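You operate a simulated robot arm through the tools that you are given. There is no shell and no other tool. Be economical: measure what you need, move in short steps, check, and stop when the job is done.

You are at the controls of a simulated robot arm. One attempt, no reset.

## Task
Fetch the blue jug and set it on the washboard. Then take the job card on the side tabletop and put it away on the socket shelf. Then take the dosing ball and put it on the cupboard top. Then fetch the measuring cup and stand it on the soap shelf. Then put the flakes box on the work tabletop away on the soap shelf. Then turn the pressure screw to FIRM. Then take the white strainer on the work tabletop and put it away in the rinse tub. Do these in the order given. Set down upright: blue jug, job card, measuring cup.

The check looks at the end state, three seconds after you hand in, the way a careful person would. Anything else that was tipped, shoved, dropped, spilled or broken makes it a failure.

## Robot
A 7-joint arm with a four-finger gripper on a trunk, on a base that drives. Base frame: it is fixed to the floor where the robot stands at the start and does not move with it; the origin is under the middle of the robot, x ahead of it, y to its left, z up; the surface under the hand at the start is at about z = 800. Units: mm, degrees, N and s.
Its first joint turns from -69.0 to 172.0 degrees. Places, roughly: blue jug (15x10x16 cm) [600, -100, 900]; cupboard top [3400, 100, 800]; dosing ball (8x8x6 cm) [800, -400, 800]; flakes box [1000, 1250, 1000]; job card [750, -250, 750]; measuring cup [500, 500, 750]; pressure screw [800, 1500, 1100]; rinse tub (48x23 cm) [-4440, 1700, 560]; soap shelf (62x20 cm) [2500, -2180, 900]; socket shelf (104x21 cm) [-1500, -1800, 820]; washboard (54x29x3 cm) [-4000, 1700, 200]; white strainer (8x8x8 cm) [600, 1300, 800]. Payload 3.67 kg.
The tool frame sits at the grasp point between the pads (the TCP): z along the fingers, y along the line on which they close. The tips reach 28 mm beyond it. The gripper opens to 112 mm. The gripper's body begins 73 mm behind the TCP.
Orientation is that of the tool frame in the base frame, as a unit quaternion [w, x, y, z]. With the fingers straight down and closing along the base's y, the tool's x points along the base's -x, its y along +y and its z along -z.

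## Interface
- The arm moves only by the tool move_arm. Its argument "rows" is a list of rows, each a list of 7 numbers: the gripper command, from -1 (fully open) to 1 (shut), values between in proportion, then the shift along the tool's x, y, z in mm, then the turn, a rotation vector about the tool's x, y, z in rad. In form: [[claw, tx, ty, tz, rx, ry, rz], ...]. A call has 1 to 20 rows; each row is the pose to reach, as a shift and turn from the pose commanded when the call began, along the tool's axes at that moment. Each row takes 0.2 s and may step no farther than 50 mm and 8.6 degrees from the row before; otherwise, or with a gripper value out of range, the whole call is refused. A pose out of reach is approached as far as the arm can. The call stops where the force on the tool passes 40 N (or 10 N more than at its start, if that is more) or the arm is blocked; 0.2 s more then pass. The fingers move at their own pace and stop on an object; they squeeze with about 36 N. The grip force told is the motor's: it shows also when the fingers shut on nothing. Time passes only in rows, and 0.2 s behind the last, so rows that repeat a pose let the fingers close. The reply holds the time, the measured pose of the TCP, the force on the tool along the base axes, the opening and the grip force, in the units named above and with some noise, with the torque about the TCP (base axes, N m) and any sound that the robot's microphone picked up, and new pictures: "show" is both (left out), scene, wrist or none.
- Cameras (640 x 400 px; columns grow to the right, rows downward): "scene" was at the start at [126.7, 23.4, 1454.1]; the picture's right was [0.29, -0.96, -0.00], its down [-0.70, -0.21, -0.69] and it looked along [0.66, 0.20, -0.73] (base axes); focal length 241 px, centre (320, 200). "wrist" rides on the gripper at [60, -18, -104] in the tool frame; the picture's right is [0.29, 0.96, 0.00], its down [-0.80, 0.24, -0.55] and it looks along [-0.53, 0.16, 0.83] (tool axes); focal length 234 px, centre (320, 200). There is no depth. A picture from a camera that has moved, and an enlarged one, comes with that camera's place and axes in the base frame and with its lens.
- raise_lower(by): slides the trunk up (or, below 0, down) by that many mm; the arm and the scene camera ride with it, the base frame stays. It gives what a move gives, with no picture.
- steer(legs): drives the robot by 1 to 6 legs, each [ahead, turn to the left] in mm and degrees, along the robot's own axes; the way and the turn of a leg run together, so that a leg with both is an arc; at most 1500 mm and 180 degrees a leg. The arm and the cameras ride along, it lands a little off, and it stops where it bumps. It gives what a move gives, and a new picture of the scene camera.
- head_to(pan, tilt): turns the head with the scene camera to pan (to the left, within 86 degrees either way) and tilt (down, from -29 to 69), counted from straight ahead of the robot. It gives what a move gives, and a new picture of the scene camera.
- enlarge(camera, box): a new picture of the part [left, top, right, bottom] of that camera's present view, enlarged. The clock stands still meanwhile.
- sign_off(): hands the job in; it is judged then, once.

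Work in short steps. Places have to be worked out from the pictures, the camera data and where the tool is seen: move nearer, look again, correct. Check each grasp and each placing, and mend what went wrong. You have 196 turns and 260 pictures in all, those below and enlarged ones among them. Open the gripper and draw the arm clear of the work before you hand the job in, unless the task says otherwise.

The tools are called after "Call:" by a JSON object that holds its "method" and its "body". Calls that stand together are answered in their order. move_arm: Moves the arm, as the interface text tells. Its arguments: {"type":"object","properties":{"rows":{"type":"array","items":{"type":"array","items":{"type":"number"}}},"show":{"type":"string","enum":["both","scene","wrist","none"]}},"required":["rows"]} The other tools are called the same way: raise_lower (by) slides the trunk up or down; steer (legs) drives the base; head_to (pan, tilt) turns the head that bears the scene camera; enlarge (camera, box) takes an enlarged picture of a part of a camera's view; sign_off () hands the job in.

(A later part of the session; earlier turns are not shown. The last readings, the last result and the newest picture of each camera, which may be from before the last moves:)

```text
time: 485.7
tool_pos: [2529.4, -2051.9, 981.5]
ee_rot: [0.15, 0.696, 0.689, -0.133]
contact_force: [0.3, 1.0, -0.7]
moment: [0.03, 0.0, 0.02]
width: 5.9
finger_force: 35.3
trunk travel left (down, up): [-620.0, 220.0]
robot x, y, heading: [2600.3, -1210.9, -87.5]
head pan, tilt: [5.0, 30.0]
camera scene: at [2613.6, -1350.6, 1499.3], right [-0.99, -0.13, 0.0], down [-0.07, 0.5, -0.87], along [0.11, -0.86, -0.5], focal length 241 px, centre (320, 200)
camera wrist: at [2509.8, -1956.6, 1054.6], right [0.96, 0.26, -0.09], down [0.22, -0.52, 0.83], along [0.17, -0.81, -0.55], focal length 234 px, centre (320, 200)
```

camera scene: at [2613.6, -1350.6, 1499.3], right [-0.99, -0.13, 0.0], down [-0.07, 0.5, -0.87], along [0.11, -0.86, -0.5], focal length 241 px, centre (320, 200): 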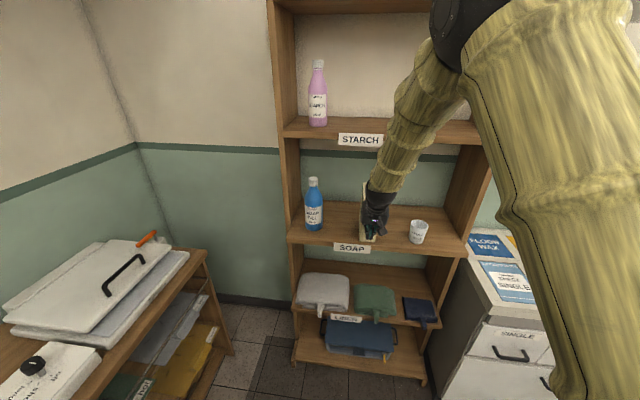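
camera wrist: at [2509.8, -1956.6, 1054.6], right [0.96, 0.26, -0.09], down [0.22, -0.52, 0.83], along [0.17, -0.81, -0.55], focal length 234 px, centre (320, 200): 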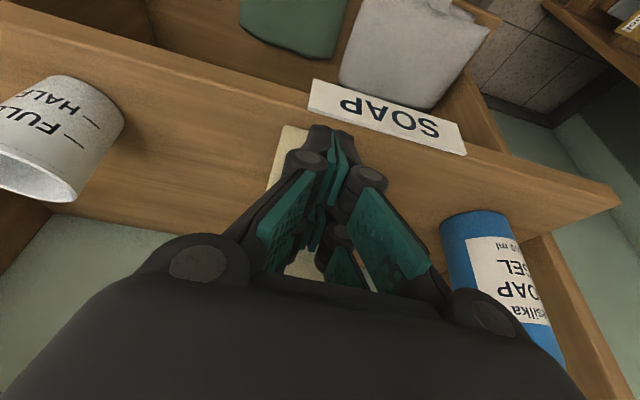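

The box slid in. One more 12 mm nudge, then withdraw and check.

Call:
{"method": "move_arm", "body": {"rows": [[1, -6, 0, 3, 0, 0, 0], [1, -12, 0, 5, 0, 0, 0], [1, -12, 0, 5, 0, 0, 0], [1, 25, 0, -10, 0, 0, 0], [1, 65, 0, -27, 0, 0, 0], [1, 110, 0, -45, 0, 0, 0], [1, 150, 0, -62, 0, 0, 0]], "show": "scene"}}

Call:
{"method": "enlarge", "body": {"camera": "scene", "box": [280, 120, 480, 260]}}

```text
time: 487.3
tool_pos: [2527.6, -1886.4, 980.1]
ee_rot: [0.15, 0.696, 0.69, -0.132]
contact_force: [-0.3, -0.3, 0.7]
moment: [-0.01, -0.02, 0.0]
width: 0.3
finger_force: 35.6
trunk travel left (down, up): [-620.0, 220.0]
robot x, y, heading: [2599.0, -1212.9, -87.4]
head pan, tilt: [5.0, 30.0]
camera scene: at [2613.6, -1349.7, 1499.5], right [-0.99, -0.13, 0.0], down [-0.07, 0.5, -0.87], along [0.11, -0.86, -0.5], focal length 241 px, centre (320, 200)
```

scene: 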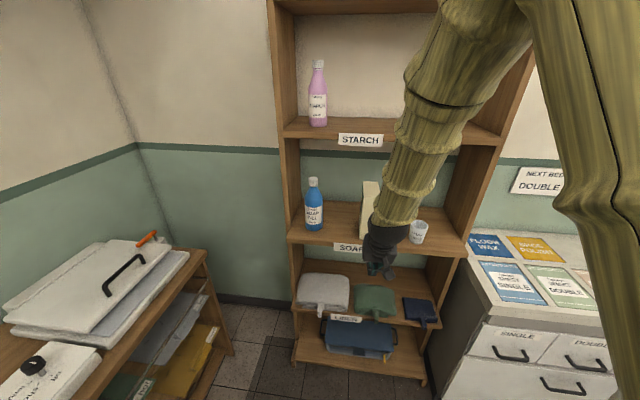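

```text
2.86 times, centred on (380, 190) of scene
camera zoom: at [2613.6, -1349.7, 1499.5], right [-0.99, -0.13, 0.0], down [-0.07, 0.5, -0.87], along [0.11, -0.86, -0.5], focal length 690 px, centre (149, 229)
```

zoom: 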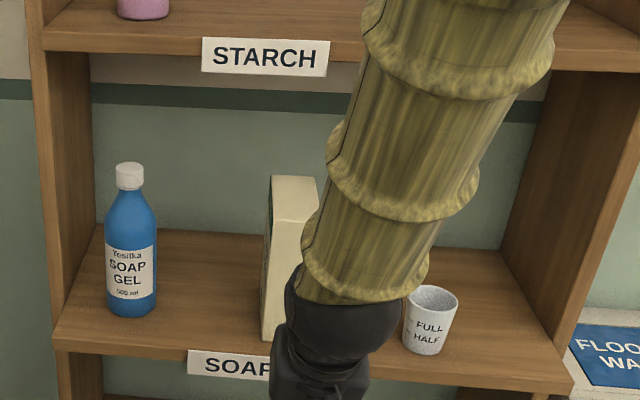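

Box and cup are in place. Now level the hand, raise the trunk, and drive back to the front-left of the work table for the pressure screw.

Call:
{"method": "move_arm", "body": {"rows": [[-1, 15, 0, -10, 0, 0.1, 0], [-1, 30, 0, -20, 0, 0.2, 0], [-1, 45, 0, -30, 0, 0.3, 0], [-1, 60, 0, -40, 0, 0.397, 0], [-1, 60, 0, -40, 0, 0.397, 0]], "show": "none"}}

Call:
{"method": "raise_lower", "body": {"by": 210}}

Call:
{"method": "steer", "body": {"legs": [[-350, 0], [0, -84.8], [1500, 0], [800, 0], [0, -58], [620, 0]]}}

Call:
{"method": "steer", "body": {"legs": [[0, -34.1], [1500, 0], [0, -32], [500, 0]]}}

```text
time: 488.5
tool_pos: [2527.5, -1815.6, 991.5]
ee_rot: [0.011, 0.708, 0.706, 0.007]
contact_force: [-0.1, -0.6, -0.1]
moment: [0.01, 0.01, 0.0]
width: 111.7
finger_force: 0.1
trunk travel left (down, up): [-620.0, 220.0]
robot x, y, heading: [2600.2, -1213.4, -87.5]
head pan, tilt: [5.0, 30.0]
```

```text
time: 490.7
tool_pos: [2528.2, -1816.8, 1201.3]
ee_rot: [0.01, 0.708, 0.706, 0.007]
contact_force: [0.1, 0.2, 0.0]
moment: [0.03, -0.01, -0.01]
width: 112.2
finger_force: 0.1
trunk travel left (down, up): [-830.0, 10.0]
robot x, y, heading: [2598.2, -1212.8, -87.3]
head pan, tilt: [5.0, 30.0]
```

```text
time: 513.2
tool_pos: [-358.8, -96.6, 1200.5]
ee_rot: [0.01, 0.884, -0.467, -0.008]
contact_force: [0.6, 0.0, 0.8]
moment: [0.0, -0.03, 0.0]
width: 111.8
finger_force: 0.1
trunk travel left (down, up): [-830.0, 10.0]
robot x, y, heading: [-77.6, -635.1, 127.2]
head pan, tilt: [5.0, 30.0]
camera scene: at [-167.5, -527.0, 1709.3], right [0.74, 0.67, 0.0], down [0.33, -0.37, -0.87], along [-0.58, 0.64, -0.5], focal length 241 px, centre (320, 200)
```

scene: 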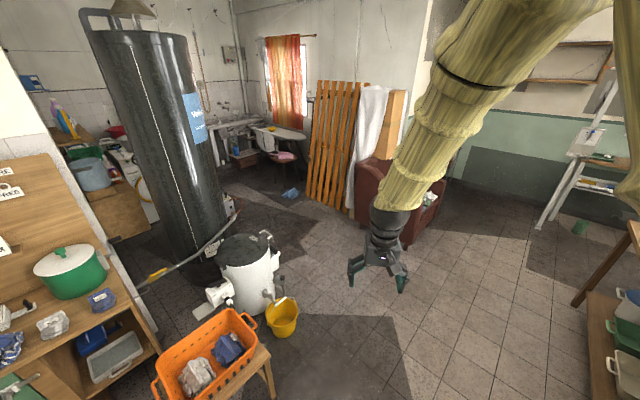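

```text
time: 526.3
tool_pos: [264.2, 1828.8, 1202.2]
ee_rot: [-0.005, -0.538, 0.843, 0.013]
contact_force: [-0.9, -0.2, -1.0]
moment: [0.03, 0.01, 0.03]
width: 112.0
finger_force: 0.0
trunk travel left (down, up): [-830.0, 10.0]
robot x, y, heading: [-55.3, 1315.0, 67.9]
head pan, tilt: [5.0, 30.0]
camera scene: at [-9.5, 1444.4, 1709.3], right [0.95, -0.3, 0.0], down [-0.15, -0.48, -0.87], along [0.26, 0.83, -0.5], focal length 241 px, centre (320, 200)
```

scene: 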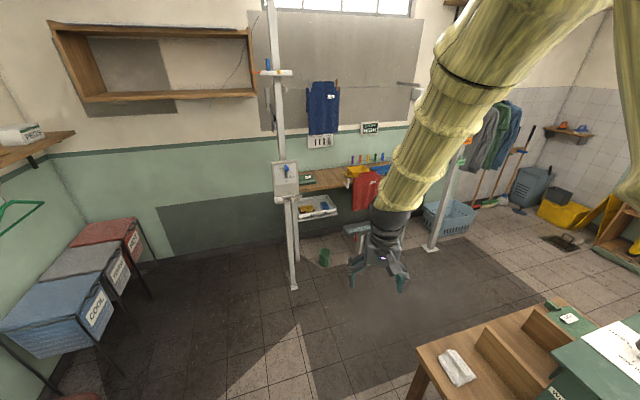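

Move to about (122, 1490) and turn to face the press, hand high above it.

Call:
{"method": "steer", "body": {"legs": [[0, -23], [250, 0], [0, -42]]}}

Call:
{"method": "enlarge", "body": {"camera": "wrist", "box": [0, 0, 640, 400]}}

```text
time: 531.2
tool_pos: [725.8, 1415.0, 1201.7]
ee_rot: [0.002, 0.0, 1.0, 0.014]
contact_force: [0.3, -1.2, -1.0]
moment: [0.04, -0.01, -0.02]
width: 112.1
finger_force: 0.2
trunk travel left (down, up): [-830.0, 10.0]
robot x, y, heading: [116.9, 1484.4, 2.8]
head pan, tilt: [5.0, 30.0]
camera scene: at [259.7, 1501.0, 1709.4], right [0.13, -0.99, 0.0], down [-0.5, -0.07, -0.87], along [0.86, 0.12, -0.5], focal length 241 px, centre (320, 200)
```

scene: 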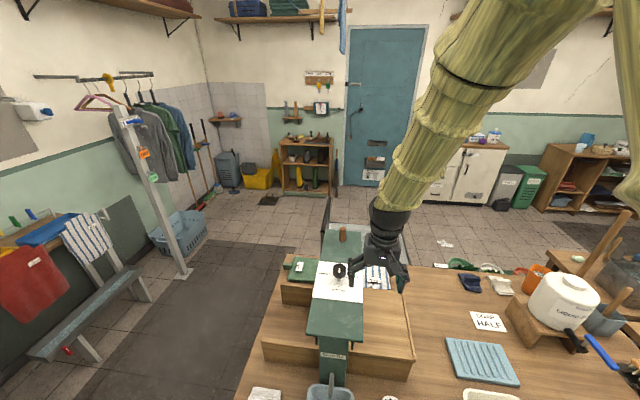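

```text
1.00 times, centred on (320, 200) of wrist (not enlarged: the box is as wide or as high as the picture)
camera zoom: at [664.5, 1393.0, 1306.4], right [-0.29, 0.96, 0.02], down [0.79, 0.23, 0.56], along [0.54, 0.18, -0.83], focal length 234 px, centre (320, 200)
```

zoom: 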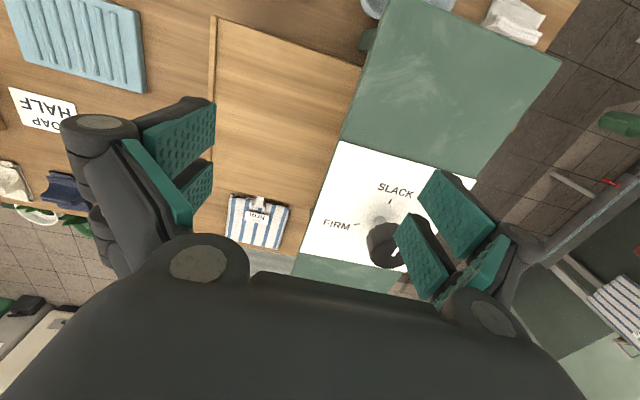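

I enlarge the dial.

Call:
{"method": "enlarge", "body": {"camera": "wrist", "box": [300, 140, 480, 280]}}

Call:
{"method": "enlarge", "body": {"camera": "scene", "box": [290, 215, 410, 315]}}

```text
2.86 times, centred on (390, 210) of wrist
camera zoom: at [664.5, 1393.0, 1306.4], right [-0.29, 0.96, 0.02], down [0.79, 0.23, 0.56], along [0.54, 0.18, -0.83], focal length 669 px, centre (120, 171)
```

zoom: 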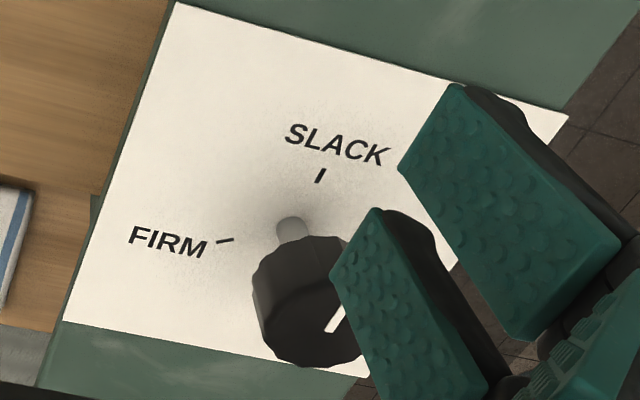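

```text
4.00 times, centred on (350, 265) of scene
camera zoom: at [259.7, 1501.0, 1709.4], right [0.13, -0.99, 0.0], down [-0.5, -0.07, -0.87], along [0.86, 0.12, -0.5], focal length 966 px, centre (200, -60)
```

zoom: 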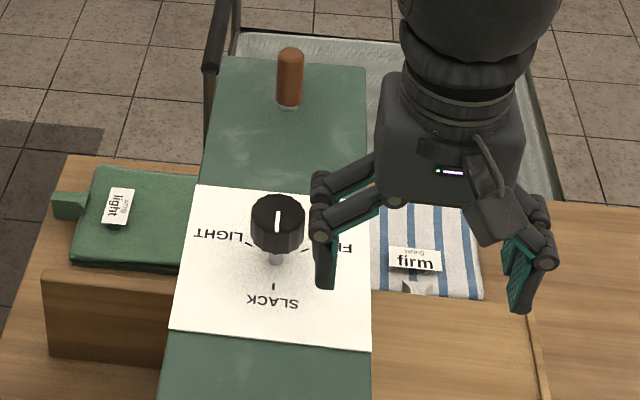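

The pointer is at SLACK (toward the robot); the marks run SLACK → LIGHT → FIRM clockwise at 120° steps, so FIRM needs 240° clockwise. Knob axis ≈(822,1524), top ≈1132. I centre the level hand above it first.

Call:
{"method": "move_arm", "body": {"rows": [[-1, -30, 34, -10, 0.014, 0.002, 0], [-1, -60, 68, -15, 0.028, 0.004, 0], [-1, -96, 102, -15, 0.028, 0.004, 0], [-1, -96, 109, -15, 0.028, 0.004, 0]], "show": "none"}}

Call:
{"method": "move_arm", "body": {"rows": [[-1, 0, 0, 0, 0, 0, -0.14], [-1, 0, 0, 0, 0, 0, -0.28], [-1, 0, 0, 0, 0, 0, -0.42], [-1, 0, 0, 0, 0, 0, -0.56], [-1, 0, 0, 0, 0, 0, -0.7], [-1, 0, 0, 0, 0, 0, -0.84], [-1, 0, 0, 0, 0, 0, -0.98], [-1, 0, 0, 0, 0, 0, -1.12], [-1, 0, 0, 0, 0, 0, -1.26], [-1, 0, 0, 0, 0, 0, -1.4], [-1, 0, 0, 0, 0, 0, -1.4]], "show": "wrist"}}

```text
time: 532.2
tool_pos: [820.1, 1524.3, 1218.5]
ee_rot: [0.001, -0.001, 1.0, -0.001]
contact_force: [0.0, -0.6, 0.4]
moment: [-0.03, -0.04, 0.02]
width: 111.8
finger_force: 0.1
trunk travel left (down, up): [-830.0, 10.0]
robot x, y, heading: [120.8, 1489.6, 2.6]
head pan, tilt: [5.0, 30.0]
```

```text
time: 534.6
tool_pos: [820.0, 1523.3, 1220.0]
ee_rot: [-0.001, -0.644, 0.765, -0.001]
contact_force: [-0.7, 0.8, -0.1]
moment: [-0.01, -0.05, 0.0]
width: 111.8
finger_force: 0.1
trunk travel left (down, up): [-830.0, 10.0]
robot x, y, heading: [122.5, 1487.0, 2.6]
head pan, tilt: [5.0, 30.0]
camera wrist: at [828.7, 1460.2, 1325.6], right [-0.99, -0.12, 0.0], down [-0.1, 0.83, 0.55], along [-0.07, 0.55, -0.83], focal length 234 px, centre (320, 200)
```

wrist: 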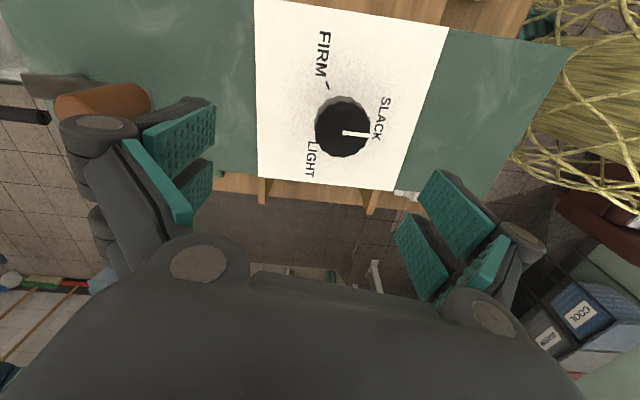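

Clear view: knob axis is ≈(801,1520). I correct and descend to just above the knob.

Call:
{"method": "move_arm", "body": {"rows": [[-0.5, 3, 9, 10, 0, 0, 0], [-0.4, 6, 18, 25, 0, 0, 0], [-0.4, 6, 18, 52, 0, 0, 0]], "show": "wrist"}}

```text
time: 535.4
tool_pos: [804.0, 1519.2, 1168.0]
ee_rot: [-0.002, -0.644, 0.765, -0.001]
contact_force: [0.3, -0.3, -0.5]
moment: [0.02, 0.01, -0.01]
width: 78.4
finger_force: 0.1
trunk travel left (down, up): [-830.0, 10.0]
robot x, y, heading: [121.4, 1488.0, 2.9]
head pan, tilt: [5.0, 30.0]
camera wrist: at [811.1, 1455.7, 1272.0], right [-0.99, -0.12, 0.0], down [-0.1, 0.83, 0.55], along [-0.07, 0.55, -0.83], focal length 234 px, centre (320, 200)
```

wrist: 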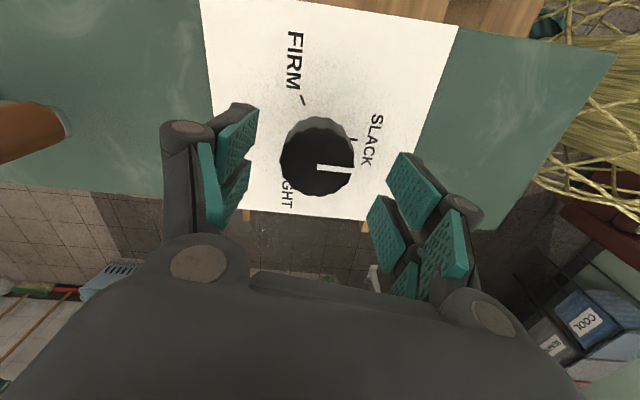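

Aligned within 3 mm. Descend around the knob and close.

Call:
{"method": "move_arm", "body": {"rows": [[-0.4, -2, -1, 15, 0, 0, 0], [-0.4, -3, -1, 32, 0, 0, 0], [-0.4, -3, -1, 44, 0, 0, 0], [0, -3, -1, 44, 0, 0, 0], [0.4, -3, -1, 44, 0, 0, 0], [1, -3, -1, 44, 0, 0, 0], [1, -3, -1, 44, 0, 0, 0]], "show": "wrist"}}

```text
time: 537.0
tool_pos: [807.0, 1522.2, 1124.9]
ee_rot: [0.0, -0.644, 0.765, -0.002]
contact_force: [22.4, -3.4, 7.2]
moment: [-0.09, -0.3, 0.18]
width: 39.7
finger_force: 45.1
trunk travel left (down, up): [-830.0, 10.0]
robot x, y, heading: [118.0, 1484.9, 2.7]
head pan, tilt: [5.0, 30.0]
camera wrist: at [814.5, 1458.0, 1230.0], right [-0.99, -0.12, 0.0], down [-0.1, 0.83, 0.55], along [-0.06, 0.55, -0.83], focal length 234 px, centre (320, 200)
```

wrist: 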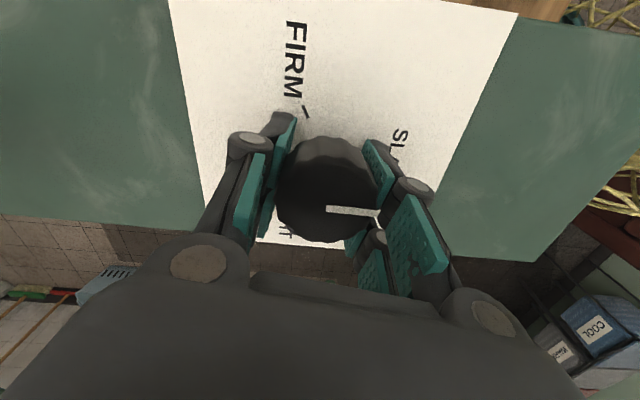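

Gripped at 40 mm with a small side load; I relieve 2 mm and test-turn 30° clockwise.

Call:
{"method": "move_arm", "body": {"rows": [[1, 0, -2, 0, 0, 0, 0], [1, 0, -2, 0, 0, 0, 0.13], [1, 0, -2, 0, 0, 0, 0.26], [1, 0, -2, 0, 0, 0, 0.39], [1, 0, -2, 0, 0, 0, 0.52], [1, 0, -2, 0, 0, 0, 0.52]], "show": "wrist"}}

```text
time: 538.0
tool_pos: [810.0, 1519.0, 1125.0]
ee_rot: [0.002, -0.496, 0.868, -0.003]
contact_force: [11.0, -6.7, -4.6]
moment: [-0.18, -0.22, 0.08]
width: 39.5
finger_force: 44.9
trunk travel left (down, up): [-830.0, 10.0]
robot x, y, heading: [116.4, 1483.5, 2.8]
head pan, tilt: [5.0, 30.0]
stopped in row 4: the force on the tool passed its limit at 43 N (the readings are from after the stop); the commanded pose is now the measured one
camera wrist: at [794.6, 1458.4, 1229.9], right [-0.97, 0.24, -0.01], down [0.19, 0.81, 0.55], along [0.14, 0.54, -0.83], focal length 234 px, centre (320, 200)
```

wrist: 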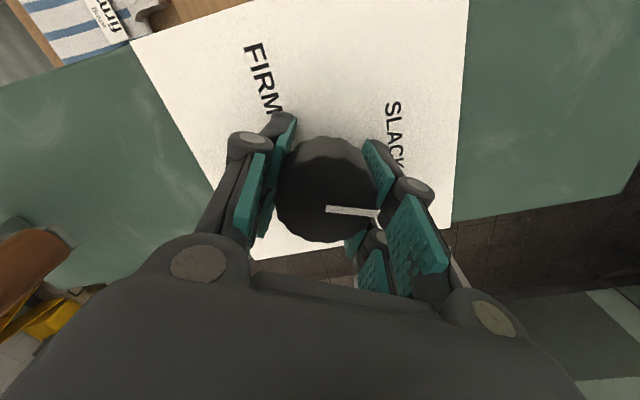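

The pointer follows the hand, clockwise as wanted; the side load comes from a small axis offset. I relieve and keep turning.

Call:
{"method": "move_arm", "body": {"rows": [[1, 0, -2, 0, 0, 0, 0.05], [1, 0, -2, 0, 0, 0, 0.15], [1, 0, -2, 0, 0, 0, 0.25], [1, 0, -2, 0, 0, 0, 0.35], [1, 0, -2, 0, 0, 0, 0.45], [1, 0, -2, 0, 0, 0, 0.55], [1, 0, -2, 0, 0, 0, 0.65], [1, 0, -2, 0, 0, 0, 0.75]], "show": "none"}}

```text
time: 539.7
tool_pos: [813.5, 1517.1, 1125.0]
ee_rot: [0.004, -0.185, 0.983, -0.004]
contact_force: [13.1, -17.5, -11.3]
moment: [0.16, -0.7, 0.18]
width: 39.6
finger_force: 44.6
trunk travel left (down, up): [-830.0, 10.0]
robot x, y, heading: [120.8, 1485.1, 2.4]
head pan, tilt: [5.0, 30.0]
stopped in row 8: the force on the tool passed its limit at 42 N (the readings are from after the stop); the commanded pose is now the measured one
```

59° turned so far. I follow the load by 3 mm (and 2 mm down) and continue.

Call:
{"method": "move_arm", "body": {"rows": [[1, -1, -3, 2, 0, 0, 0], [1, -1, -3, 2, 0, 0, 0.1], [1, -1, -3, 2, 0, 0, 0.2], [1, -1, -3, 2, 0, 0, 0.3], [1, -1, -3, 2, 0, 0, 0.4], [1, -1, -3, 2, 0, 0, 0.5], [1, -1, -3, 2, 0, 0, 0.6], [1, -1, -3, 2, 0, 0, 0.7]], "show": "wrist"}}

```text
time: 541.5
tool_pos: [814.0, 1508.7, 1128.0]
ee_rot: [-0.001, 0.172, 0.985, 0.014]
contact_force: [-20.8, -19.5, -25.2]
moment: [0.13, -0.18, 0.2]
width: 40.0
finger_force: 45.0
trunk travel left (down, up): [-830.0, 10.0]
robot x, y, heading: [121.9, 1488.8, 2.8]
head pan, tilt: [5.0, 30.0]
camera wrist: at [751.7, 1508.9, 1233.2], right [0.05, 1.0, 0.03], down [0.83, -0.06, 0.55], along [0.55, -0.01, -0.83], focal length 234 px, centre (320, 200)
```

wrist: 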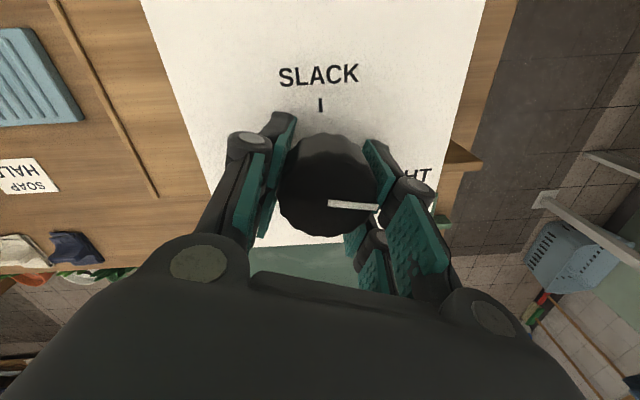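

About 100° done, pointer nearing LIGHT. I release, raise, wind the hand back ~108° and look for re-gripping.

Call:
{"method": "move_arm", "body": {"rows": [[0.2, 0, 0, 0, 0, 0, 0], [-0.4, 0, 0, 0, 0, 0, 0], [-0.4, 0, 0, 0, 0, 0, 0], [-0.4, 0, 0, -25, 0, 0, 0], [-0.4, 0, 0, -47, 0, 0, 0]], "show": "none"}}

Call:
{"method": "move_arm", "body": {"rows": [[-0.4, 0, 0, 0, 0, 0, -0.135], [-0.4, 0, 0, 0, 0, 0, -0.27], [-0.4, 0, 0, 0, 0, 0, -0.405], [-0.4, 0, 0, 0, 0, 0, -0.54], [-0.4, 0, 0, 0, 0, 0, -0.675], [-0.4, 0, 0, 0, 0, 0, -0.81], [-0.4, 0, 0, 0, 0, 0, -0.945], [-0.4, 0, 0, 0, 0, 0, -1.08], [-0.4, 0, 0, 0, 0, 0, -1.215], [-0.4, 0, 0, 0, 0, 0, -1.35], [-0.4, 0, 0, 0, 0, 0, -1.485], [-0.4, 0, 0, 0, 0, 0, -1.62], [-0.4, 0, 0, 0, 0, 0, -1.755], [-0.4, 0, 0, 0, 0, 0, -1.89], [-0.4, 0, 0, 0, 0, 0, -1.89]], "show": "wrist"}}

```text
time: 542.7
tool_pos: [813.7, 1505.7, 1160.4]
ee_rot: [-0.01, 0.175, 0.985, 0.007]
contact_force: [0.0, -0.2, 1.3]
moment: [0.0, 0.05, 0.02]
width: 78.3
finger_force: 0.1
trunk travel left (down, up): [-830.0, 10.0]
robot x, y, heading: [120.1, 1485.8, 2.4]
head pan, tilt: [5.0, 30.0]
```

```text
time: 545.9
tool_pos: [811.5, 1516.6, 1170.9]
ee_rot: [0.002, -0.706, 0.708, -0.005]
contact_force: [0.0, 0.7, 0.5]
moment: [0.01, 0.03, -0.01]
width: 78.3
finger_force: 0.1
trunk travel left (down, up): [-830.0, 10.0]
robot x, y, heading: [121.0, 1486.9, 2.3]
head pan, tilt: [5.0, 30.0]
camera wrist: at [828.9, 1455.6, 1276.8], right [-0.96, -0.28, -0.01], down [-0.24, 0.8, 0.55], along [-0.15, 0.53, -0.84], focal length 234 px, centre (320, 200)
```

wrist: 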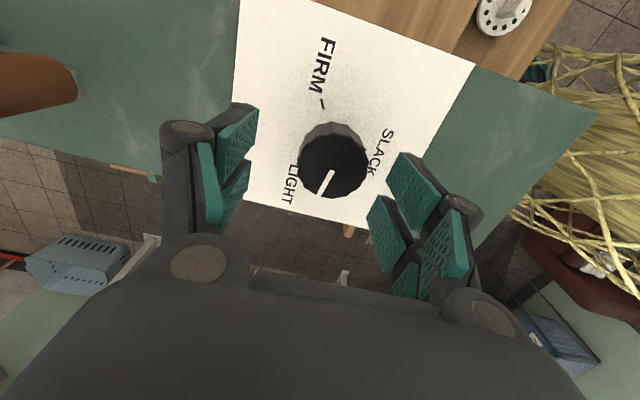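

Pointer now at ≈82°, FIRM at ≈−62°, so ~144° more clockwise. I re-centre at (807, 1518.5), descend and grip.

Call:
{"method": "move_arm", "body": {"rows": [[-0.4, -2, 4.5, 15, 0, 0, 0], [-0.4, -2, 4.5, 35, 0, 0, 0], [-0.4, -2, 4.5, 47, 0, 0, 0], [0, -2, 4.5, 47, 0, 0, 0], [0.4, -2, 4.5, 47, 0, 0, 0], [1, -2, 4.5, 47, 0, 0, 0], [1, -2, 4.5, 47, 0, 0, 0]], "show": "none"}}

Call:
{"method": "move_arm", "body": {"rows": [[1, 0, 0, 0, 0, 0, 0.12], [1, 0, 0, 0, 0, 0, 0.24], [1, 0, 0, 0, 0, 0, 0.36], [1, 0, 0, 0, 0, 0, 0.48], [1, 0, 0, 0, 0, 0, 0.6]], "show": "none"}}

```text
time: 547.5
tool_pos: [805.9, 1518.9, 1124.8]
ee_rot: [0.002, -0.705, 0.709, -0.004]
contact_force: [-23.3, -0.3, -6.5]
moment: [-0.01, 0.18, -0.15]
width: 39.5
finger_force: 44.8
trunk travel left (down, up): [-830.0, 10.0]
robot x, y, heading: [118.3, 1487.8, 2.5]
head pan, tilt: [5.0, 30.0]
```

```text
time: 548.7
tool_pos: [808.9, 1517.9, 1125.1]
ee_rot: [0.004, -0.464, 0.886, -0.005]
contact_force: [-6.6, 0.3, 1.1]
moment: [-1.05, 0.31, -0.07]
width: 39.4
finger_force: 44.7
trunk travel left (down, up): [-830.0, 10.0]
robot x, y, heading: [122.2, 1483.9, 2.5]
head pan, tilt: [5.0, 30.0]
```

Turning smoothly now. Continue 70°.

Call:
{"method": "move_arm", "body": {"rows": [[1, 0, 0, 0, 0, 0, 0.12], [1, 0, 0, 0, 0, 0, 0.24], [1, 0, 0, 0, 0, 0, 0.36], [1, 0, 0, 0, 0, 0, 0.48], [1, 0, 0, 0, 0, 0, 0.6], [1, 0, 0, 0, 0, 0, 0.72], [1, 0, 0, 0, 0, 0, 0.84], [1, 0, 0, 0, 0, 0, 0.96], [1, 0, 0, 0, 0, 0, 1.08], [1, 0, 0, 0, 0, 0, 1.2]], "show": "none"}}

```text
time: 550.4
tool_pos: [810.3, 1512.7, 1124.7]
ee_rot: [0.006, -0.041, 0.999, -0.003]
contact_force: [4.6, -12.3, 2.2]
moment: [-0.23, 0.29, 0.01]
width: 39.8
finger_force: 44.7
trunk travel left (down, up): [-830.0, 10.0]
robot x, y, heading: [120.3, 1487.2, 2.3]
head pan, tilt: [5.0, 30.0]
stopped in row 8: the force on the tool passed its limit at 41 N (the readings are from after the stop); the commanded pose is now the measured one
```

60° remain. Continue.

Call:
{"method": "move_arm", "body": {"rows": [[1, 0, -1, 0, 0, 0, 0.1], [1, 0, -1, 0, 0, 0, 0.2], [1, 0, -1, 0, 0, 0, 0.3], [1, 0, -1, 0, 0, 0, 0.4], [1, 0, -1, 0, 0, 0, 0.5], [1, 0, -1, 0, 0, 0, 0.6], [1, 0, -1, 0, 0, 0, 0.7]], "show": "wrist"}}

```text
time: 552.0
tool_pos: [817.8, 1501.3, 1137.8]
ee_rot: [-0.007, 0.325, 0.945, 0.031]
contact_force: [-28.8, 0.7, -17.6]
moment: [-0.3, 0.5, 0.31]
width: 40.6
finger_force: 45.0
trunk travel left (down, up): [-830.0, 10.0]
robot x, y, heading: [121.6, 1483.0, 2.5]
head pan, tilt: [5.0, 30.0]
camera wrist: at [759.7, 1516.9, 1244.3], right [0.36, 0.93, 0.06], down [0.77, -0.33, 0.54], along [0.52, -0.15, -0.84], focal length 234 px, centre (320, 200)
```

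wrist: 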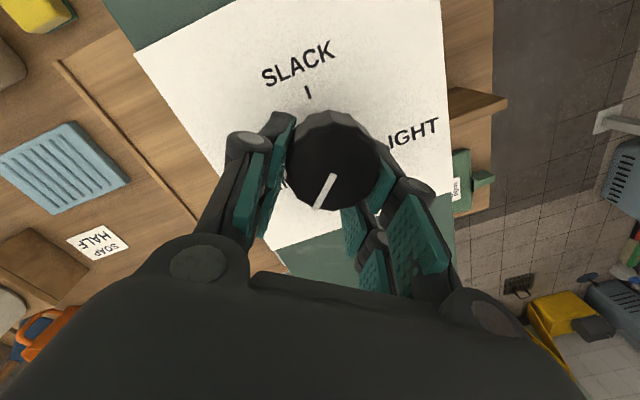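

Pointer is now ≈−50°, FIRM at ≈−60°. The hand is strained, so I release, raise, wind back and look.

Call:
{"method": "move_arm", "body": {"rows": [[0.2, 0, 0, 0, 0, 0, 0], [-0.4, 0, 0, 0, 0, 0, 0], [-0.4, 0, 0, 0, 0, 0, 0], [-0.4, 0, 0, -20, 0, 0, 0], [-0.4, 0, 0, -42, 0, 0, 0]], "show": "none"}}

Call:
{"method": "move_arm", "body": {"rows": [[-0.4, 0, 0, 0, 0, 0, -0.135], [-0.4, 0, 0, 0, 0, 0, -0.27], [-0.4, 0, 0, 0, 0, 0, -0.405], [-0.4, 0, 0, 0, 0, 0, -0.54], [-0.4, 0, 0, 0, 0, 0, -0.675], [-0.4, 0, 0, 0, 0, 0, -0.81], [-0.4, 0, 0, 0, 0, 0, -0.945], [-0.4, 0, 0, 0, 0, 0, -1.08], [-0.4, 0, 0, 0, 0, 0, -1.215], [-0.4, 0, 0, 0, 0, 0, -1.35], [-0.4, 0, 0, 0, 0, 0, -1.485], [-0.4, 0, 0, 0, 0, 0, -1.62], [-0.4, 0, 0, 0, 0, 0, -1.755], [-0.4, 0, 0, 0, 0, 0, -1.755]], "show": "wrist"}}

```text
time: 553.4
tool_pos: [808.0, 1494.1, 1139.0]
ee_rot: [-0.034, 0.326, 0.945, 0.014]
contact_force: [1.2, -0.8, 0.0]
moment: [0.01, 0.01, 0.0]
width: 78.4
finger_force: 0.2
trunk travel left (down, up): [-830.0, 10.0]
robot x, y, heading: [121.9, 1484.4, 2.4]
head pan, tilt: [5.0, 30.0]
stopped in row 5: the arm was blocked; the commanded pose is now the measured one
```

```text
time: 556.4
tool_pos: [807.6, 1494.9, 1138.6]
ee_rot: [-0.013, -0.521, 0.853, 0.032]
contact_force: [-0.1, 0.3, -0.3]
moment: [-0.04, 0.01, -0.02]
width: 78.5
finger_force: 0.0
trunk travel left (down, up): [-830.0, 10.0]
robot x, y, heading: [122.0, 1481.4, 2.6]
head pan, tilt: [5.0, 30.0]
camera wrist: at [801.1, 1428.2, 1241.6], right [-0.98, 0.18, 0.06], down [0.18, 0.79, 0.58], along [0.06, 0.58, -0.81], focal length 234 px, centre (320, 200)
```

wrist: 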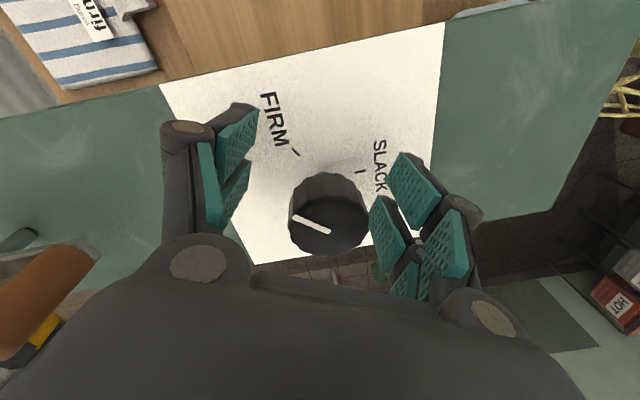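

The pointer reads ≈−43°, FIRM −60°, so ~17° more. I raise, remove the hand's tilt and re-centre over the knob.

Call:
{"method": "move_arm", "body": {"rows": [[-0.4, 0, 0, -20, 0, 0, 0], [-0.4, 0, 0, -35, 0.034, 0.005, 0], [-0.4, -14, 6, -35, 0.068, 0.011, 0], [-0.4, -28, 12, -35, 0.068, 0.011, 0], [-0.4, -28, 12, -35, 0.068, 0.011, 0]], "show": "wrist"}}

```text
time: 557.6
tool_pos: [812.1, 1525.0, 1173.9]
ee_rot: [0.001, -0.521, 0.853, 0.0]
contact_force: [0.7, -0.4, -1.5]
moment: [-0.02, 0.02, -0.01]
width: 78.4
finger_force: 0.1
trunk travel left (down, up): [-830.0, 10.0]
robot x, y, heading: [121.2, 1485.3, 2.6]
head pan, tilt: [5.0, 30.0]
camera wrist: at [800.9, 1461.7, 1279.5], right [-0.98, 0.18, 0.0], down [0.15, 0.82, 0.56], along [0.1, 0.55, -0.83], focal length 234 px, centre (320, 200)
```

wrist: 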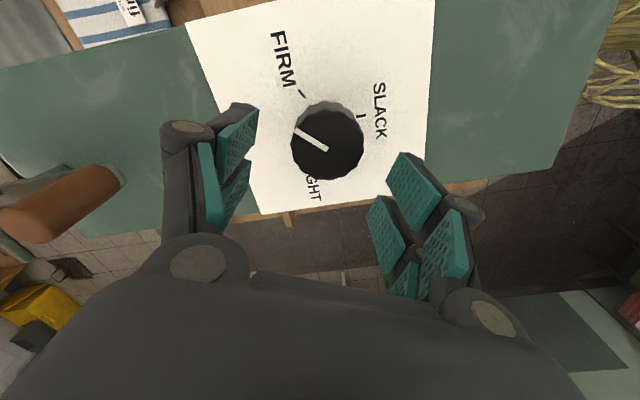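

Level view: knob at (806,1517), pointer −42°, FIRM tick −59°. I descend, grip and turn 18° more.

Call:
{"method": "move_arm", "body": {"rows": [[-0.4, 10, 2, 12, 0, 0, 0], [-0.4, 10, 2, 32, 0, 0, 0], [-0.4, 10, 2, 48, 0, 0, 0], [0, 10, 2, 48, 0, 0, 0], [0.4, 10, 2, 48, 0, 0, 0], [1, 10, 2, 48, 0, 0, 0], [1, 10, 2, 48, 0, 0, 0], [1, 10, 2, 48, 0, 0, 0.11], [1, 10, 2, 48, 0, 0, 0.22], [1, 10, 2, 48, 0, 0, 0.32], [1, 10, 2, 48, 0, 0, 0.32]], "show": "none"}}

Call:
{"method": "move_arm", "body": {"rows": [[0.2, 0, 0, 0, 0, 0, 0], [-0.4, 0, 0, 0, 0, 0, 0], [-0.4, 0, 0, 0, 0, 0, 0], [-0.4, 0, 0, -25, 0, 0, 0], [-0.4, 0, 0, -50, 0, 0, 0], [-0.4, 0, 0, -50, 0, 0, 0]], "show": "wrist"}}

```text
time: 560.0
tool_pos: [807.0, 1514.6, 1126.1]
ee_rot: [0.001, -0.377, 0.926, 0.001]
contact_force: [24.9, -16.5, 18.9]
moment: [-0.24, -0.12, 0.12]
width: 39.3
finger_force: 44.9
trunk travel left (down, up): [-830.0, 10.0]
robot x, y, heading: [120.9, 1488.6, 2.5]
head pan, tilt: [5.0, 30.0]
```

```text
time: 561.4
tool_pos: [804.9, 1515.0, 1178.7]
ee_rot: [0.0, -0.378, 0.926, 0.0]
contact_force: [-0.4, -0.5, -0.7]
moment: [0.04, 0.0, 0.05]
width: 78.4
finger_force: 0.0
trunk travel left (down, up): [-830.0, 10.0]
robot x, y, heading: [123.9, 1485.2, 2.6]
head pan, tilt: [5.0, 30.0]
camera wrist: at [775.3, 1459.2, 1283.5], right [-0.88, 0.48, 0.0], down [0.4, 0.73, 0.56], along [0.27, 0.49, -0.83], focal length 234 px, centre (320, 200)
```

wrist: 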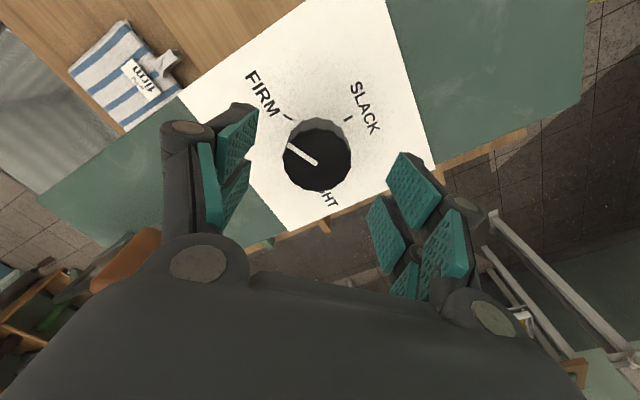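

The pointer now lies close to the FIRM tick. I enlarge to verify.

Call:
{"method": "enlarge", "body": {"camera": "wrist", "box": [230, 60, 410, 220]}}

```text
2.50 times, centred on (320, 140) of wrist
camera zoom: at [775.3, 1459.2, 1283.5], right [-0.88, 0.48, 0.0], down [0.4, 0.73, 0.56], along [0.27, 0.49, -0.83], focal length 585 px, centre (320, 350)
```

zoom: 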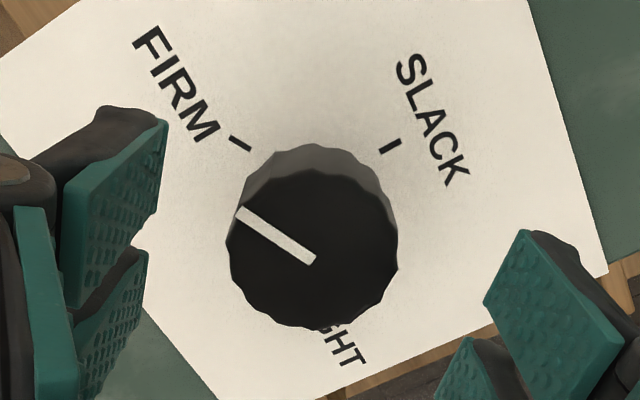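

The pointer line is parallel to the FIRM tick: screw is at FIRM. Now the strainer at ≈(573,1336): I back up 150 mm, bring the hand over it at height and lower the trunk.

Call:
{"method": "steer", "body": {"legs": [[-150, 0]]}}

Call:
{"method": "move_arm", "body": {"rows": [[-0.4, 30, -10, 0, 0, 0, 0.13], [-0.4, 60, -20, 0, 0, 0, 0.26], [-0.4, 90, -31, 0, 0, 0, 0.39], [-0.4, 120, -41, 0, 0, 0, 0.52], [-0.4, 150, -52, 0, 0, 0, 0.65], [-0.4, 180, -62, 0, 0, 0, 0.77], [-0.4, 180, -62, 0, 0, 0, 0.77]], "show": "none"}}

Call:
{"method": "raise_lower", "body": {"by": -170}}

Call:
{"method": "enlarge", "body": {"camera": "wrist", "box": [0, 0, 640, 400]}}

```text
time: 562.8
tool_pos: [650.2, 1507.2, 1179.6]
ee_rot: [0.001, -0.377, 0.926, 0.002]
contact_force: [0.2, -0.2, 0.7]
moment: [-0.05, -0.02, 0.0]
width: 78.6
finger_force: 0.0
trunk travel left (down, up): [-830.0, 10.0]
robot x, y, heading: [-33.1, 1481.0, 2.5]
head pan, tilt: [5.0, 30.0]
camera scene: at [105.0, 1492.8, 1709.4], right [0.13, -0.99, 0.0], down [-0.5, -0.06, -0.87], along [0.86, 0.11, -0.5], focal length 241 px, centre (320, 200)
```

scene: 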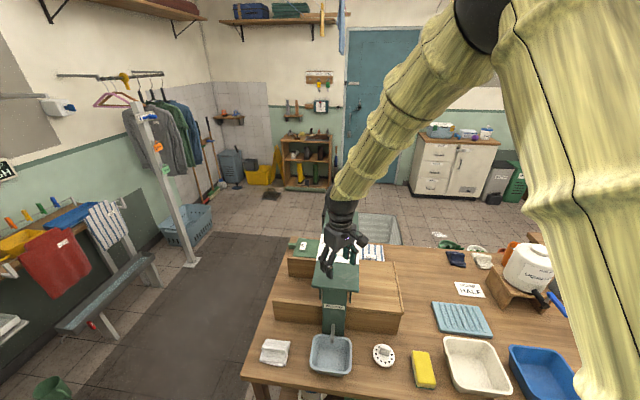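

```text
time: 564.4
tool_pos: [563.3, 1337.0, 1179.0]
ee_rot: [0.0, -0.001, 1.0, 0.001]
contact_force: [0.0, 0.9, 0.6]
moment: [-0.01, 0.01, 0.05]
width: 78.5
finger_force: 0.1
trunk travel left (down, up): [-830.0, 10.0]
robot x, y, heading: [-33.5, 1479.4, 2.4]
head pan, tilt: [5.0, 30.0]
```

```text
time: 566.3
tool_pos: [562.7, 1336.2, 1008.4]
ee_rot: [0.0, -0.001, 1.0, 0.0]
contact_force: [0.5, -0.3, -0.8]
moment: [-0.01, 0.02, -0.01]
width: 78.5
finger_force: 0.1
trunk travel left (down, up): [-660.0, 180.0]
robot x, y, heading: [-32.2, 1475.3, 2.7]
head pan, tilt: [5.0, 30.0]
```

```text
1.00 times, centred on (320, 200) of wrist (not enlarged: the box is as wide or as high as the picture)
camera zoom: at [503.1, 1316.7, 1113.2], right [-0.29, 0.96, 0.0], down [0.8, 0.24, 0.56], along [0.53, 0.16, -0.83], focal length 234 px, centre (320, 200)
```

zoom: 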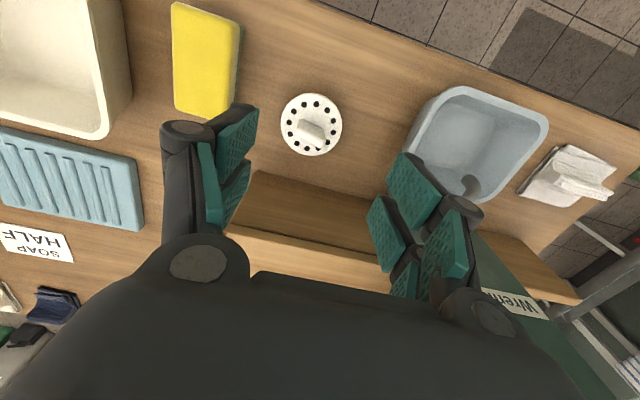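

I enlarge the strainer to see its handle.

Call:
{"method": "enlarge", "body": {"camera": "wrist", "box": [250, 70, 380, 180]}}

Call:
{"method": "enlarge", "body": {"camera": "scene", "box": [340, 320, 440, 390]}}

```text
3.64 times, centred on (315, 125) of wrist
camera zoom: at [503.1, 1316.7, 1113.2], right [-0.29, 0.96, 0.0], down [0.8, 0.24, 0.56], along [0.53, 0.16, -0.83], focal length 852 px, centre (338, 473)
```

zoom: 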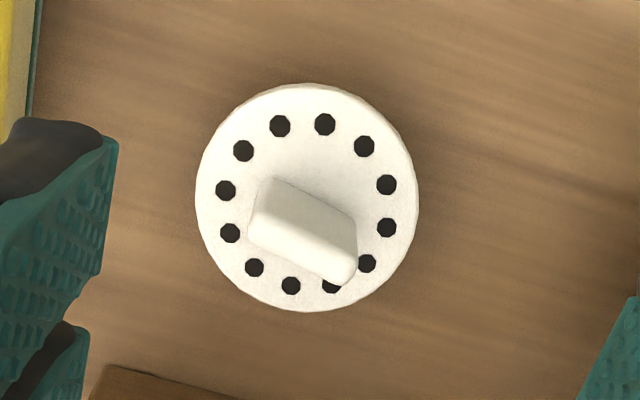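

```text
5.71 times, centred on (390, 355) of scene
camera zoom: at [105.5, 1493.4, 1539.4], right [0.13, -0.99, 0.0], down [-0.5, -0.06, -0.87], along [0.86, 0.11, -0.5], focal length 1379 px, centre (-80, -686)
```

zoom: 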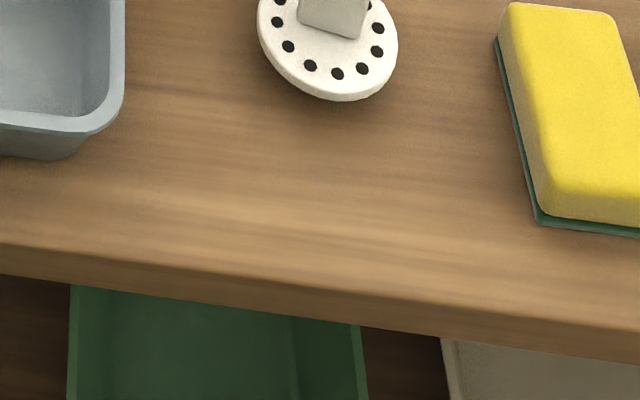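

The handle is a fin ~36 mm long along y, ~12 thick, top ≈871, centre ≈(589,1332). I turn the hand 84° so it closes along x, and move over it.

Call:
{"method": "move_arm", "body": {"rows": [[0, -5, -1, 5, 0, 0, -0.135], [0, -10, -2, 10, 0, 0, -0.27], [0, -15, -3, 15, 0, 0, -0.405], [0, -20, -4, 20, 0, 0, -0.54], [0, -26, -4, 25, 0, 0, -0.675], [0, -26, -4, 30, 0, 0, -0.81], [0, -26, -4, 40, 0, 0, -0.945], [0, -26, -4, 50, 0, 0, -1.08], [0, -26, -4, 60, 0, 0, -1.215], [0, -26, -4, 70, 0, 0, -1.35], [0, -26, -4, 75, 0, 0, -1.466], [0, -26, -4, 75, 0, 0, -1.466]], "show": "wrist"}}

```text
time: 568.9
tool_pos: [588.0, 1334.0, 933.3]
ee_rot: [0.0, -0.671, 0.742, 0.001]
contact_force: [0.2, -0.7, 0.3]
moment: [0.02, 0.01, -0.03]
width: 55.9
finger_force: 0.0
trunk travel left (down, up): [-660.0, 180.0]
robot x, y, heading: [-33.1, 1480.8, 2.5]
head pan, tilt: [5.0, 30.0]
camera wrist: at [601.8, 1269.9, 1038.8], right [-0.98, -0.19, 0.0], down [-0.16, 0.82, 0.56], along [-0.11, 0.55, -0.83], focal length 234 px, centre (320, 200)
```

wrist: 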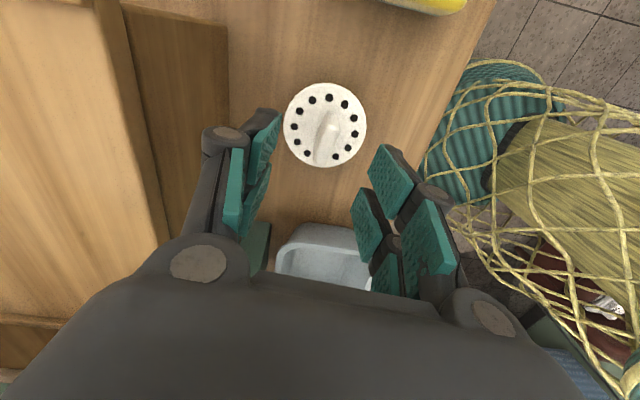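

Well aligned; correct by ~5 mm, descend and grip the fin.

Call:
{"method": "move_arm", "body": {"rows": [[0, 5, 3.5, 25, 0, 0, 0], [0, 5, 3.5, 55, 0, 0, 0], [0, 5, 3.5, 80, 0, 0, 0], [0.4, 5, 3.5, 80, 0, 0, 0], [1, 5, 3.5, 80, 0, 0, 0], [1, 5, 3.5, 80, 0, 0, 0]], "show": "wrist"}}

```text
time: 569.8
tool_pos: [584.1, 1327.5, 859.4]
ee_rot: [0.002, -0.67, 0.742, -0.002]
contact_force: [-5.4, 0.9, 25.6]
moment: [0.09, 0.48, 0.03]
width: 26.0
finger_force: 14.5
trunk travel left (down, up): [-660.0, 180.0]
robot x, y, heading: [-31.9, 1478.9, 2.3]
head pan, tilt: [5.0, 30.0]
stopped in row 4: the force on the tool passed its limit at 92 N (the readings are from after the stop); the commanded pose is now the measured one
camera wrist: at [595.6, 1265.0, 963.8], right [-0.98, -0.19, -0.01], down [-0.16, 0.82, 0.55], along [-0.1, 0.54, -0.83], focal length 234 px, centre (320, 200)
```

wrist: 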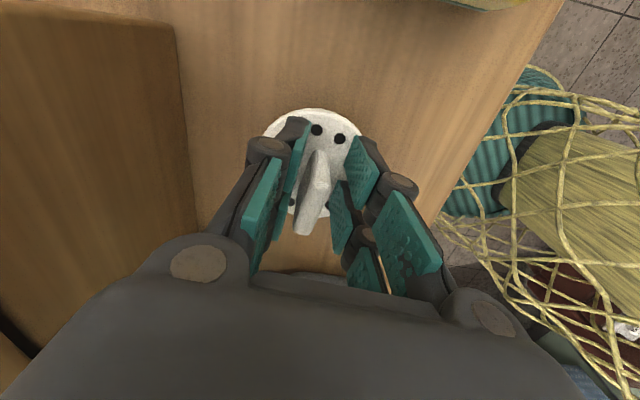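

The tips touched the disc while closing. I rise 8 mm and close on the fin.

Call:
{"method": "move_arm", "body": {"rows": [[0.4, 0, 0, -8, 0, 0, 0], [0.7, 0, 0, -8, 0, 0, 0], [1, 0, 0, -8, 0, 0, 0], [1, 0, 0, -8, 0, 0, 0]], "show": "none"}}

Call:
{"method": "move_arm", "body": {"rows": [[1, 0, 0, -6, 0, 0, 0], [1, 0, 0, -16, 0, 0, 0], [1, 0, 0, -40, 0, 0, 0], [1, 0, 0, -75, 0, 0, 0]], "show": "wrist"}}

```text
time: 570.8
tool_pos: [585.4, 1326.0, 863.2]
ee_rot: [0.001, -0.67, 0.742, 0.0]
contact_force: [-0.3, 0.7, 0.6]
moment: [0.02, 0.04, -0.02]
width: 10.3
finger_force: 35.9
trunk travel left (down, up): [-660.0, 180.0]
robot x, y, heading: [-35.5, 1478.9, 2.7]
head pan, tilt: [5.0, 30.0]
```

```text
time: 571.8
tool_pos: [584.9, 1326.2, 940.0]
ee_rot: [0.002, -0.671, 0.741, -0.001]
contact_force: [-0.2, 0.7, -0.6]
moment: [-0.03, -0.03, -0.02]
width: 10.3
finger_force: 36.0
trunk travel left (down, up): [-660.0, 180.0]
robot x, y, heading: [-34.9, 1478.2, 2.3]
head pan, tilt: [5.0, 30.0]
camera wrist: at [597.0, 1263.8, 1045.4], right [-0.98, -0.19, 0.0], down [-0.16, 0.82, 0.55], along [-0.1, 0.54, -0.83], focal length 234 px, centre (320, 200)
```

wrist: 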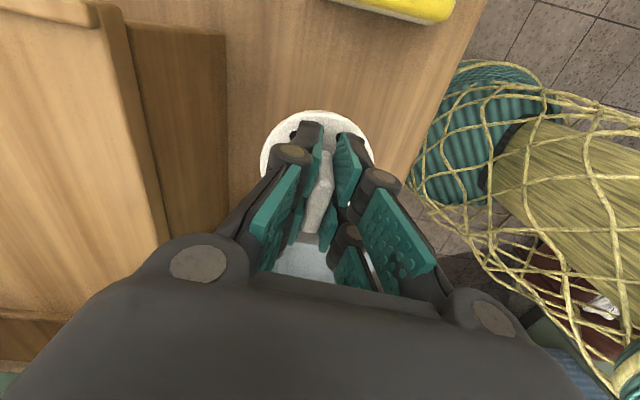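

Strainer held by its fin. I rotate the hand back, raise the trunk and drive to the rinse tub, keeping clear of the bucket and sofa.

Call:
{"method": "raise_lower", "body": {"by": 160}}

Call:
{"method": "move_arm", "body": {"rows": [[1, 0, 5, 0, 0, 0, 0.135], [1, 0, 10, 0, 0, 0, 0.27], [1, 0, 15, 0, 0, 0, 0.405], [1, 0, 20, 0, 0, 0, 0.54], [1, 0, 25, 0, 0, 0, 0.675], [1, 0, 30, 0, 0, 0, 0.81], [1, 0, 35, 0, 0, 0, 0.945], [1, 0, 40, 0, 0, 0, 1.08], [1, 0, 40, 0, 0, 0, 1.215], [1, 0, 40, 0, 0, 0, 1.35], [1, 0, 40, 0, 0, 0, 1.466]], "show": "none"}}

Call:
{"method": "steer", "body": {"legs": [[-270, 0], [0, -129], [1000, 0], [0, -71], [840, 0], [0, 9.5]]}}

```text
time: 573.6
tool_pos: [586.2, 1326.3, 1098.6]
ee_rot: [0.002, -0.67, 0.742, -0.001]
contact_force: [0.0, 0.9, -0.5]
moment: [0.01, -0.01, -0.04]
width: 10.4
finger_force: 36.0
trunk travel left (down, up): [-820.0, 20.0]
robot x, y, heading: [-35.9, 1478.1, 2.2]
head pan, tilt: [5.0, 30.0]
```

```text
time: 576.0
tool_pos: [545.3, 1331.4, 1099.4]
ee_rot: [0.0, 0.0, 1.0, 0.0]
contact_force: [-0.2, -1.3, 0.0]
moment: [0.01, 0.0, -0.04]
width: 10.3
finger_force: 35.9
trunk travel left (down, up): [-820.0, 20.0]
robot x, y, heading: [-30.8, 1481.0, 2.6]
head pan, tilt: [5.0, 30.0]
```

```text
time: 596.0
tool_pos: [-2251.4, 1183.7, 1097.8]
ee_rot: [0.0, 0.996, -0.095, -0.001]
contact_force: [0.2, 0.4, -0.5]
moment: [0.0, 0.0, -0.03]
width: 10.3
finger_force: 36.1
trunk travel left (down, up): [-820.0, 20.0]
robot x, y, heading: [-1711.6, 924.6, 171.1]
head pan, tilt: [5.0, 30.0]
camera scene: at [-1850.6, 939.2, 1699.3], right [0.06, 1.0, 0.0], down [0.5, -0.03, -0.87], along [-0.86, 0.06, -0.5], focal length 241 px, centre (320, 200)
```

scene: 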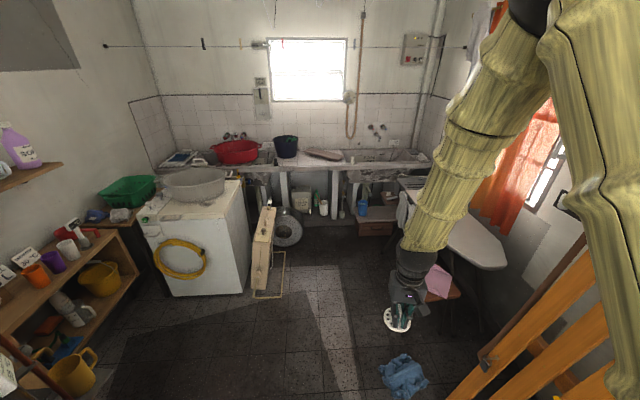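

On course, jug visible upright on the washboard. Continue to the tub.

Call:
{"method": "steer", "body": {"legs": [[0, 1], [1040, 0], [0, -14], [900, 0]]}}

Call:
{"method": "head_to", "body": {"pan": -5, "tilt": 48}}

```text
time: 600.9
tool_pos: [-3165.2, 1333.9, 1108.2]
ee_rot: [0.0, 0.995, -0.104, -0.008]
contact_force: [2.5, -0.4, 0.1]
moment: [0.02, 0.13, 0.02]
width: 10.5
finger_force: 36.0
trunk travel left (down, up): [-820.0, 20.0]
robot x, y, heading: [-2645.7, 1067.3, 170.2]
head pan, tilt: [5.0, 30.0]
stopped in leg 2: the robot was blocked; the commanded pose is now the measured one
camera scene: at [-2774.0, 1083.3, 1700.6], right [0.08, 1.0, 0.0], down [0.49, -0.04, -0.87], along [-0.87, 0.07, -0.49], focal length 241 px, centre (320, 200)
```

scene: 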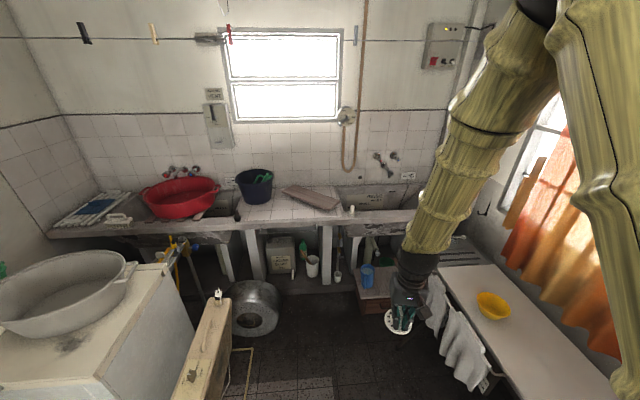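

```text
time: 601.7
tool_pos: [-3174.6, 1335.8, 1101.5]
ee_rot: [0.001, 0.995, -0.103, -0.003]
contact_force: [-0.2, 0.4, -0.6]
moment: [-0.03, 0.0, 0.02]
width: 10.4
finger_force: 36.0
trunk travel left (down, up): [-820.0, 20.0]
robot x, y, heading: [-2646.1, 1066.9, 170.3]
head pan, tilt: [-5.0, 48.0]
camera scene: at [-2773.0, 1099.1, 1672.4], right [0.25, 0.97, 0.0], down [0.72, -0.19, -0.67], along [-0.65, 0.17, -0.74], focal length 241 px, centre (320, 200)
```

scene: 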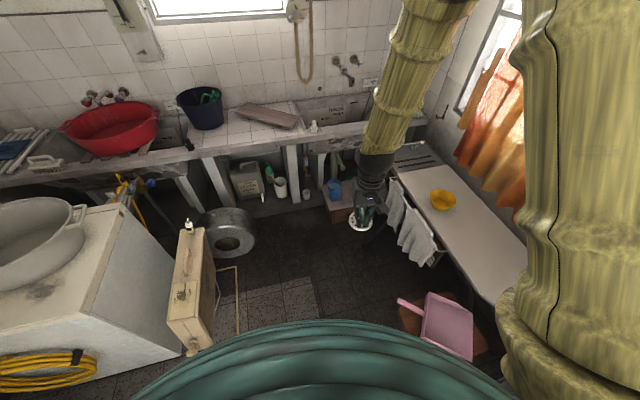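

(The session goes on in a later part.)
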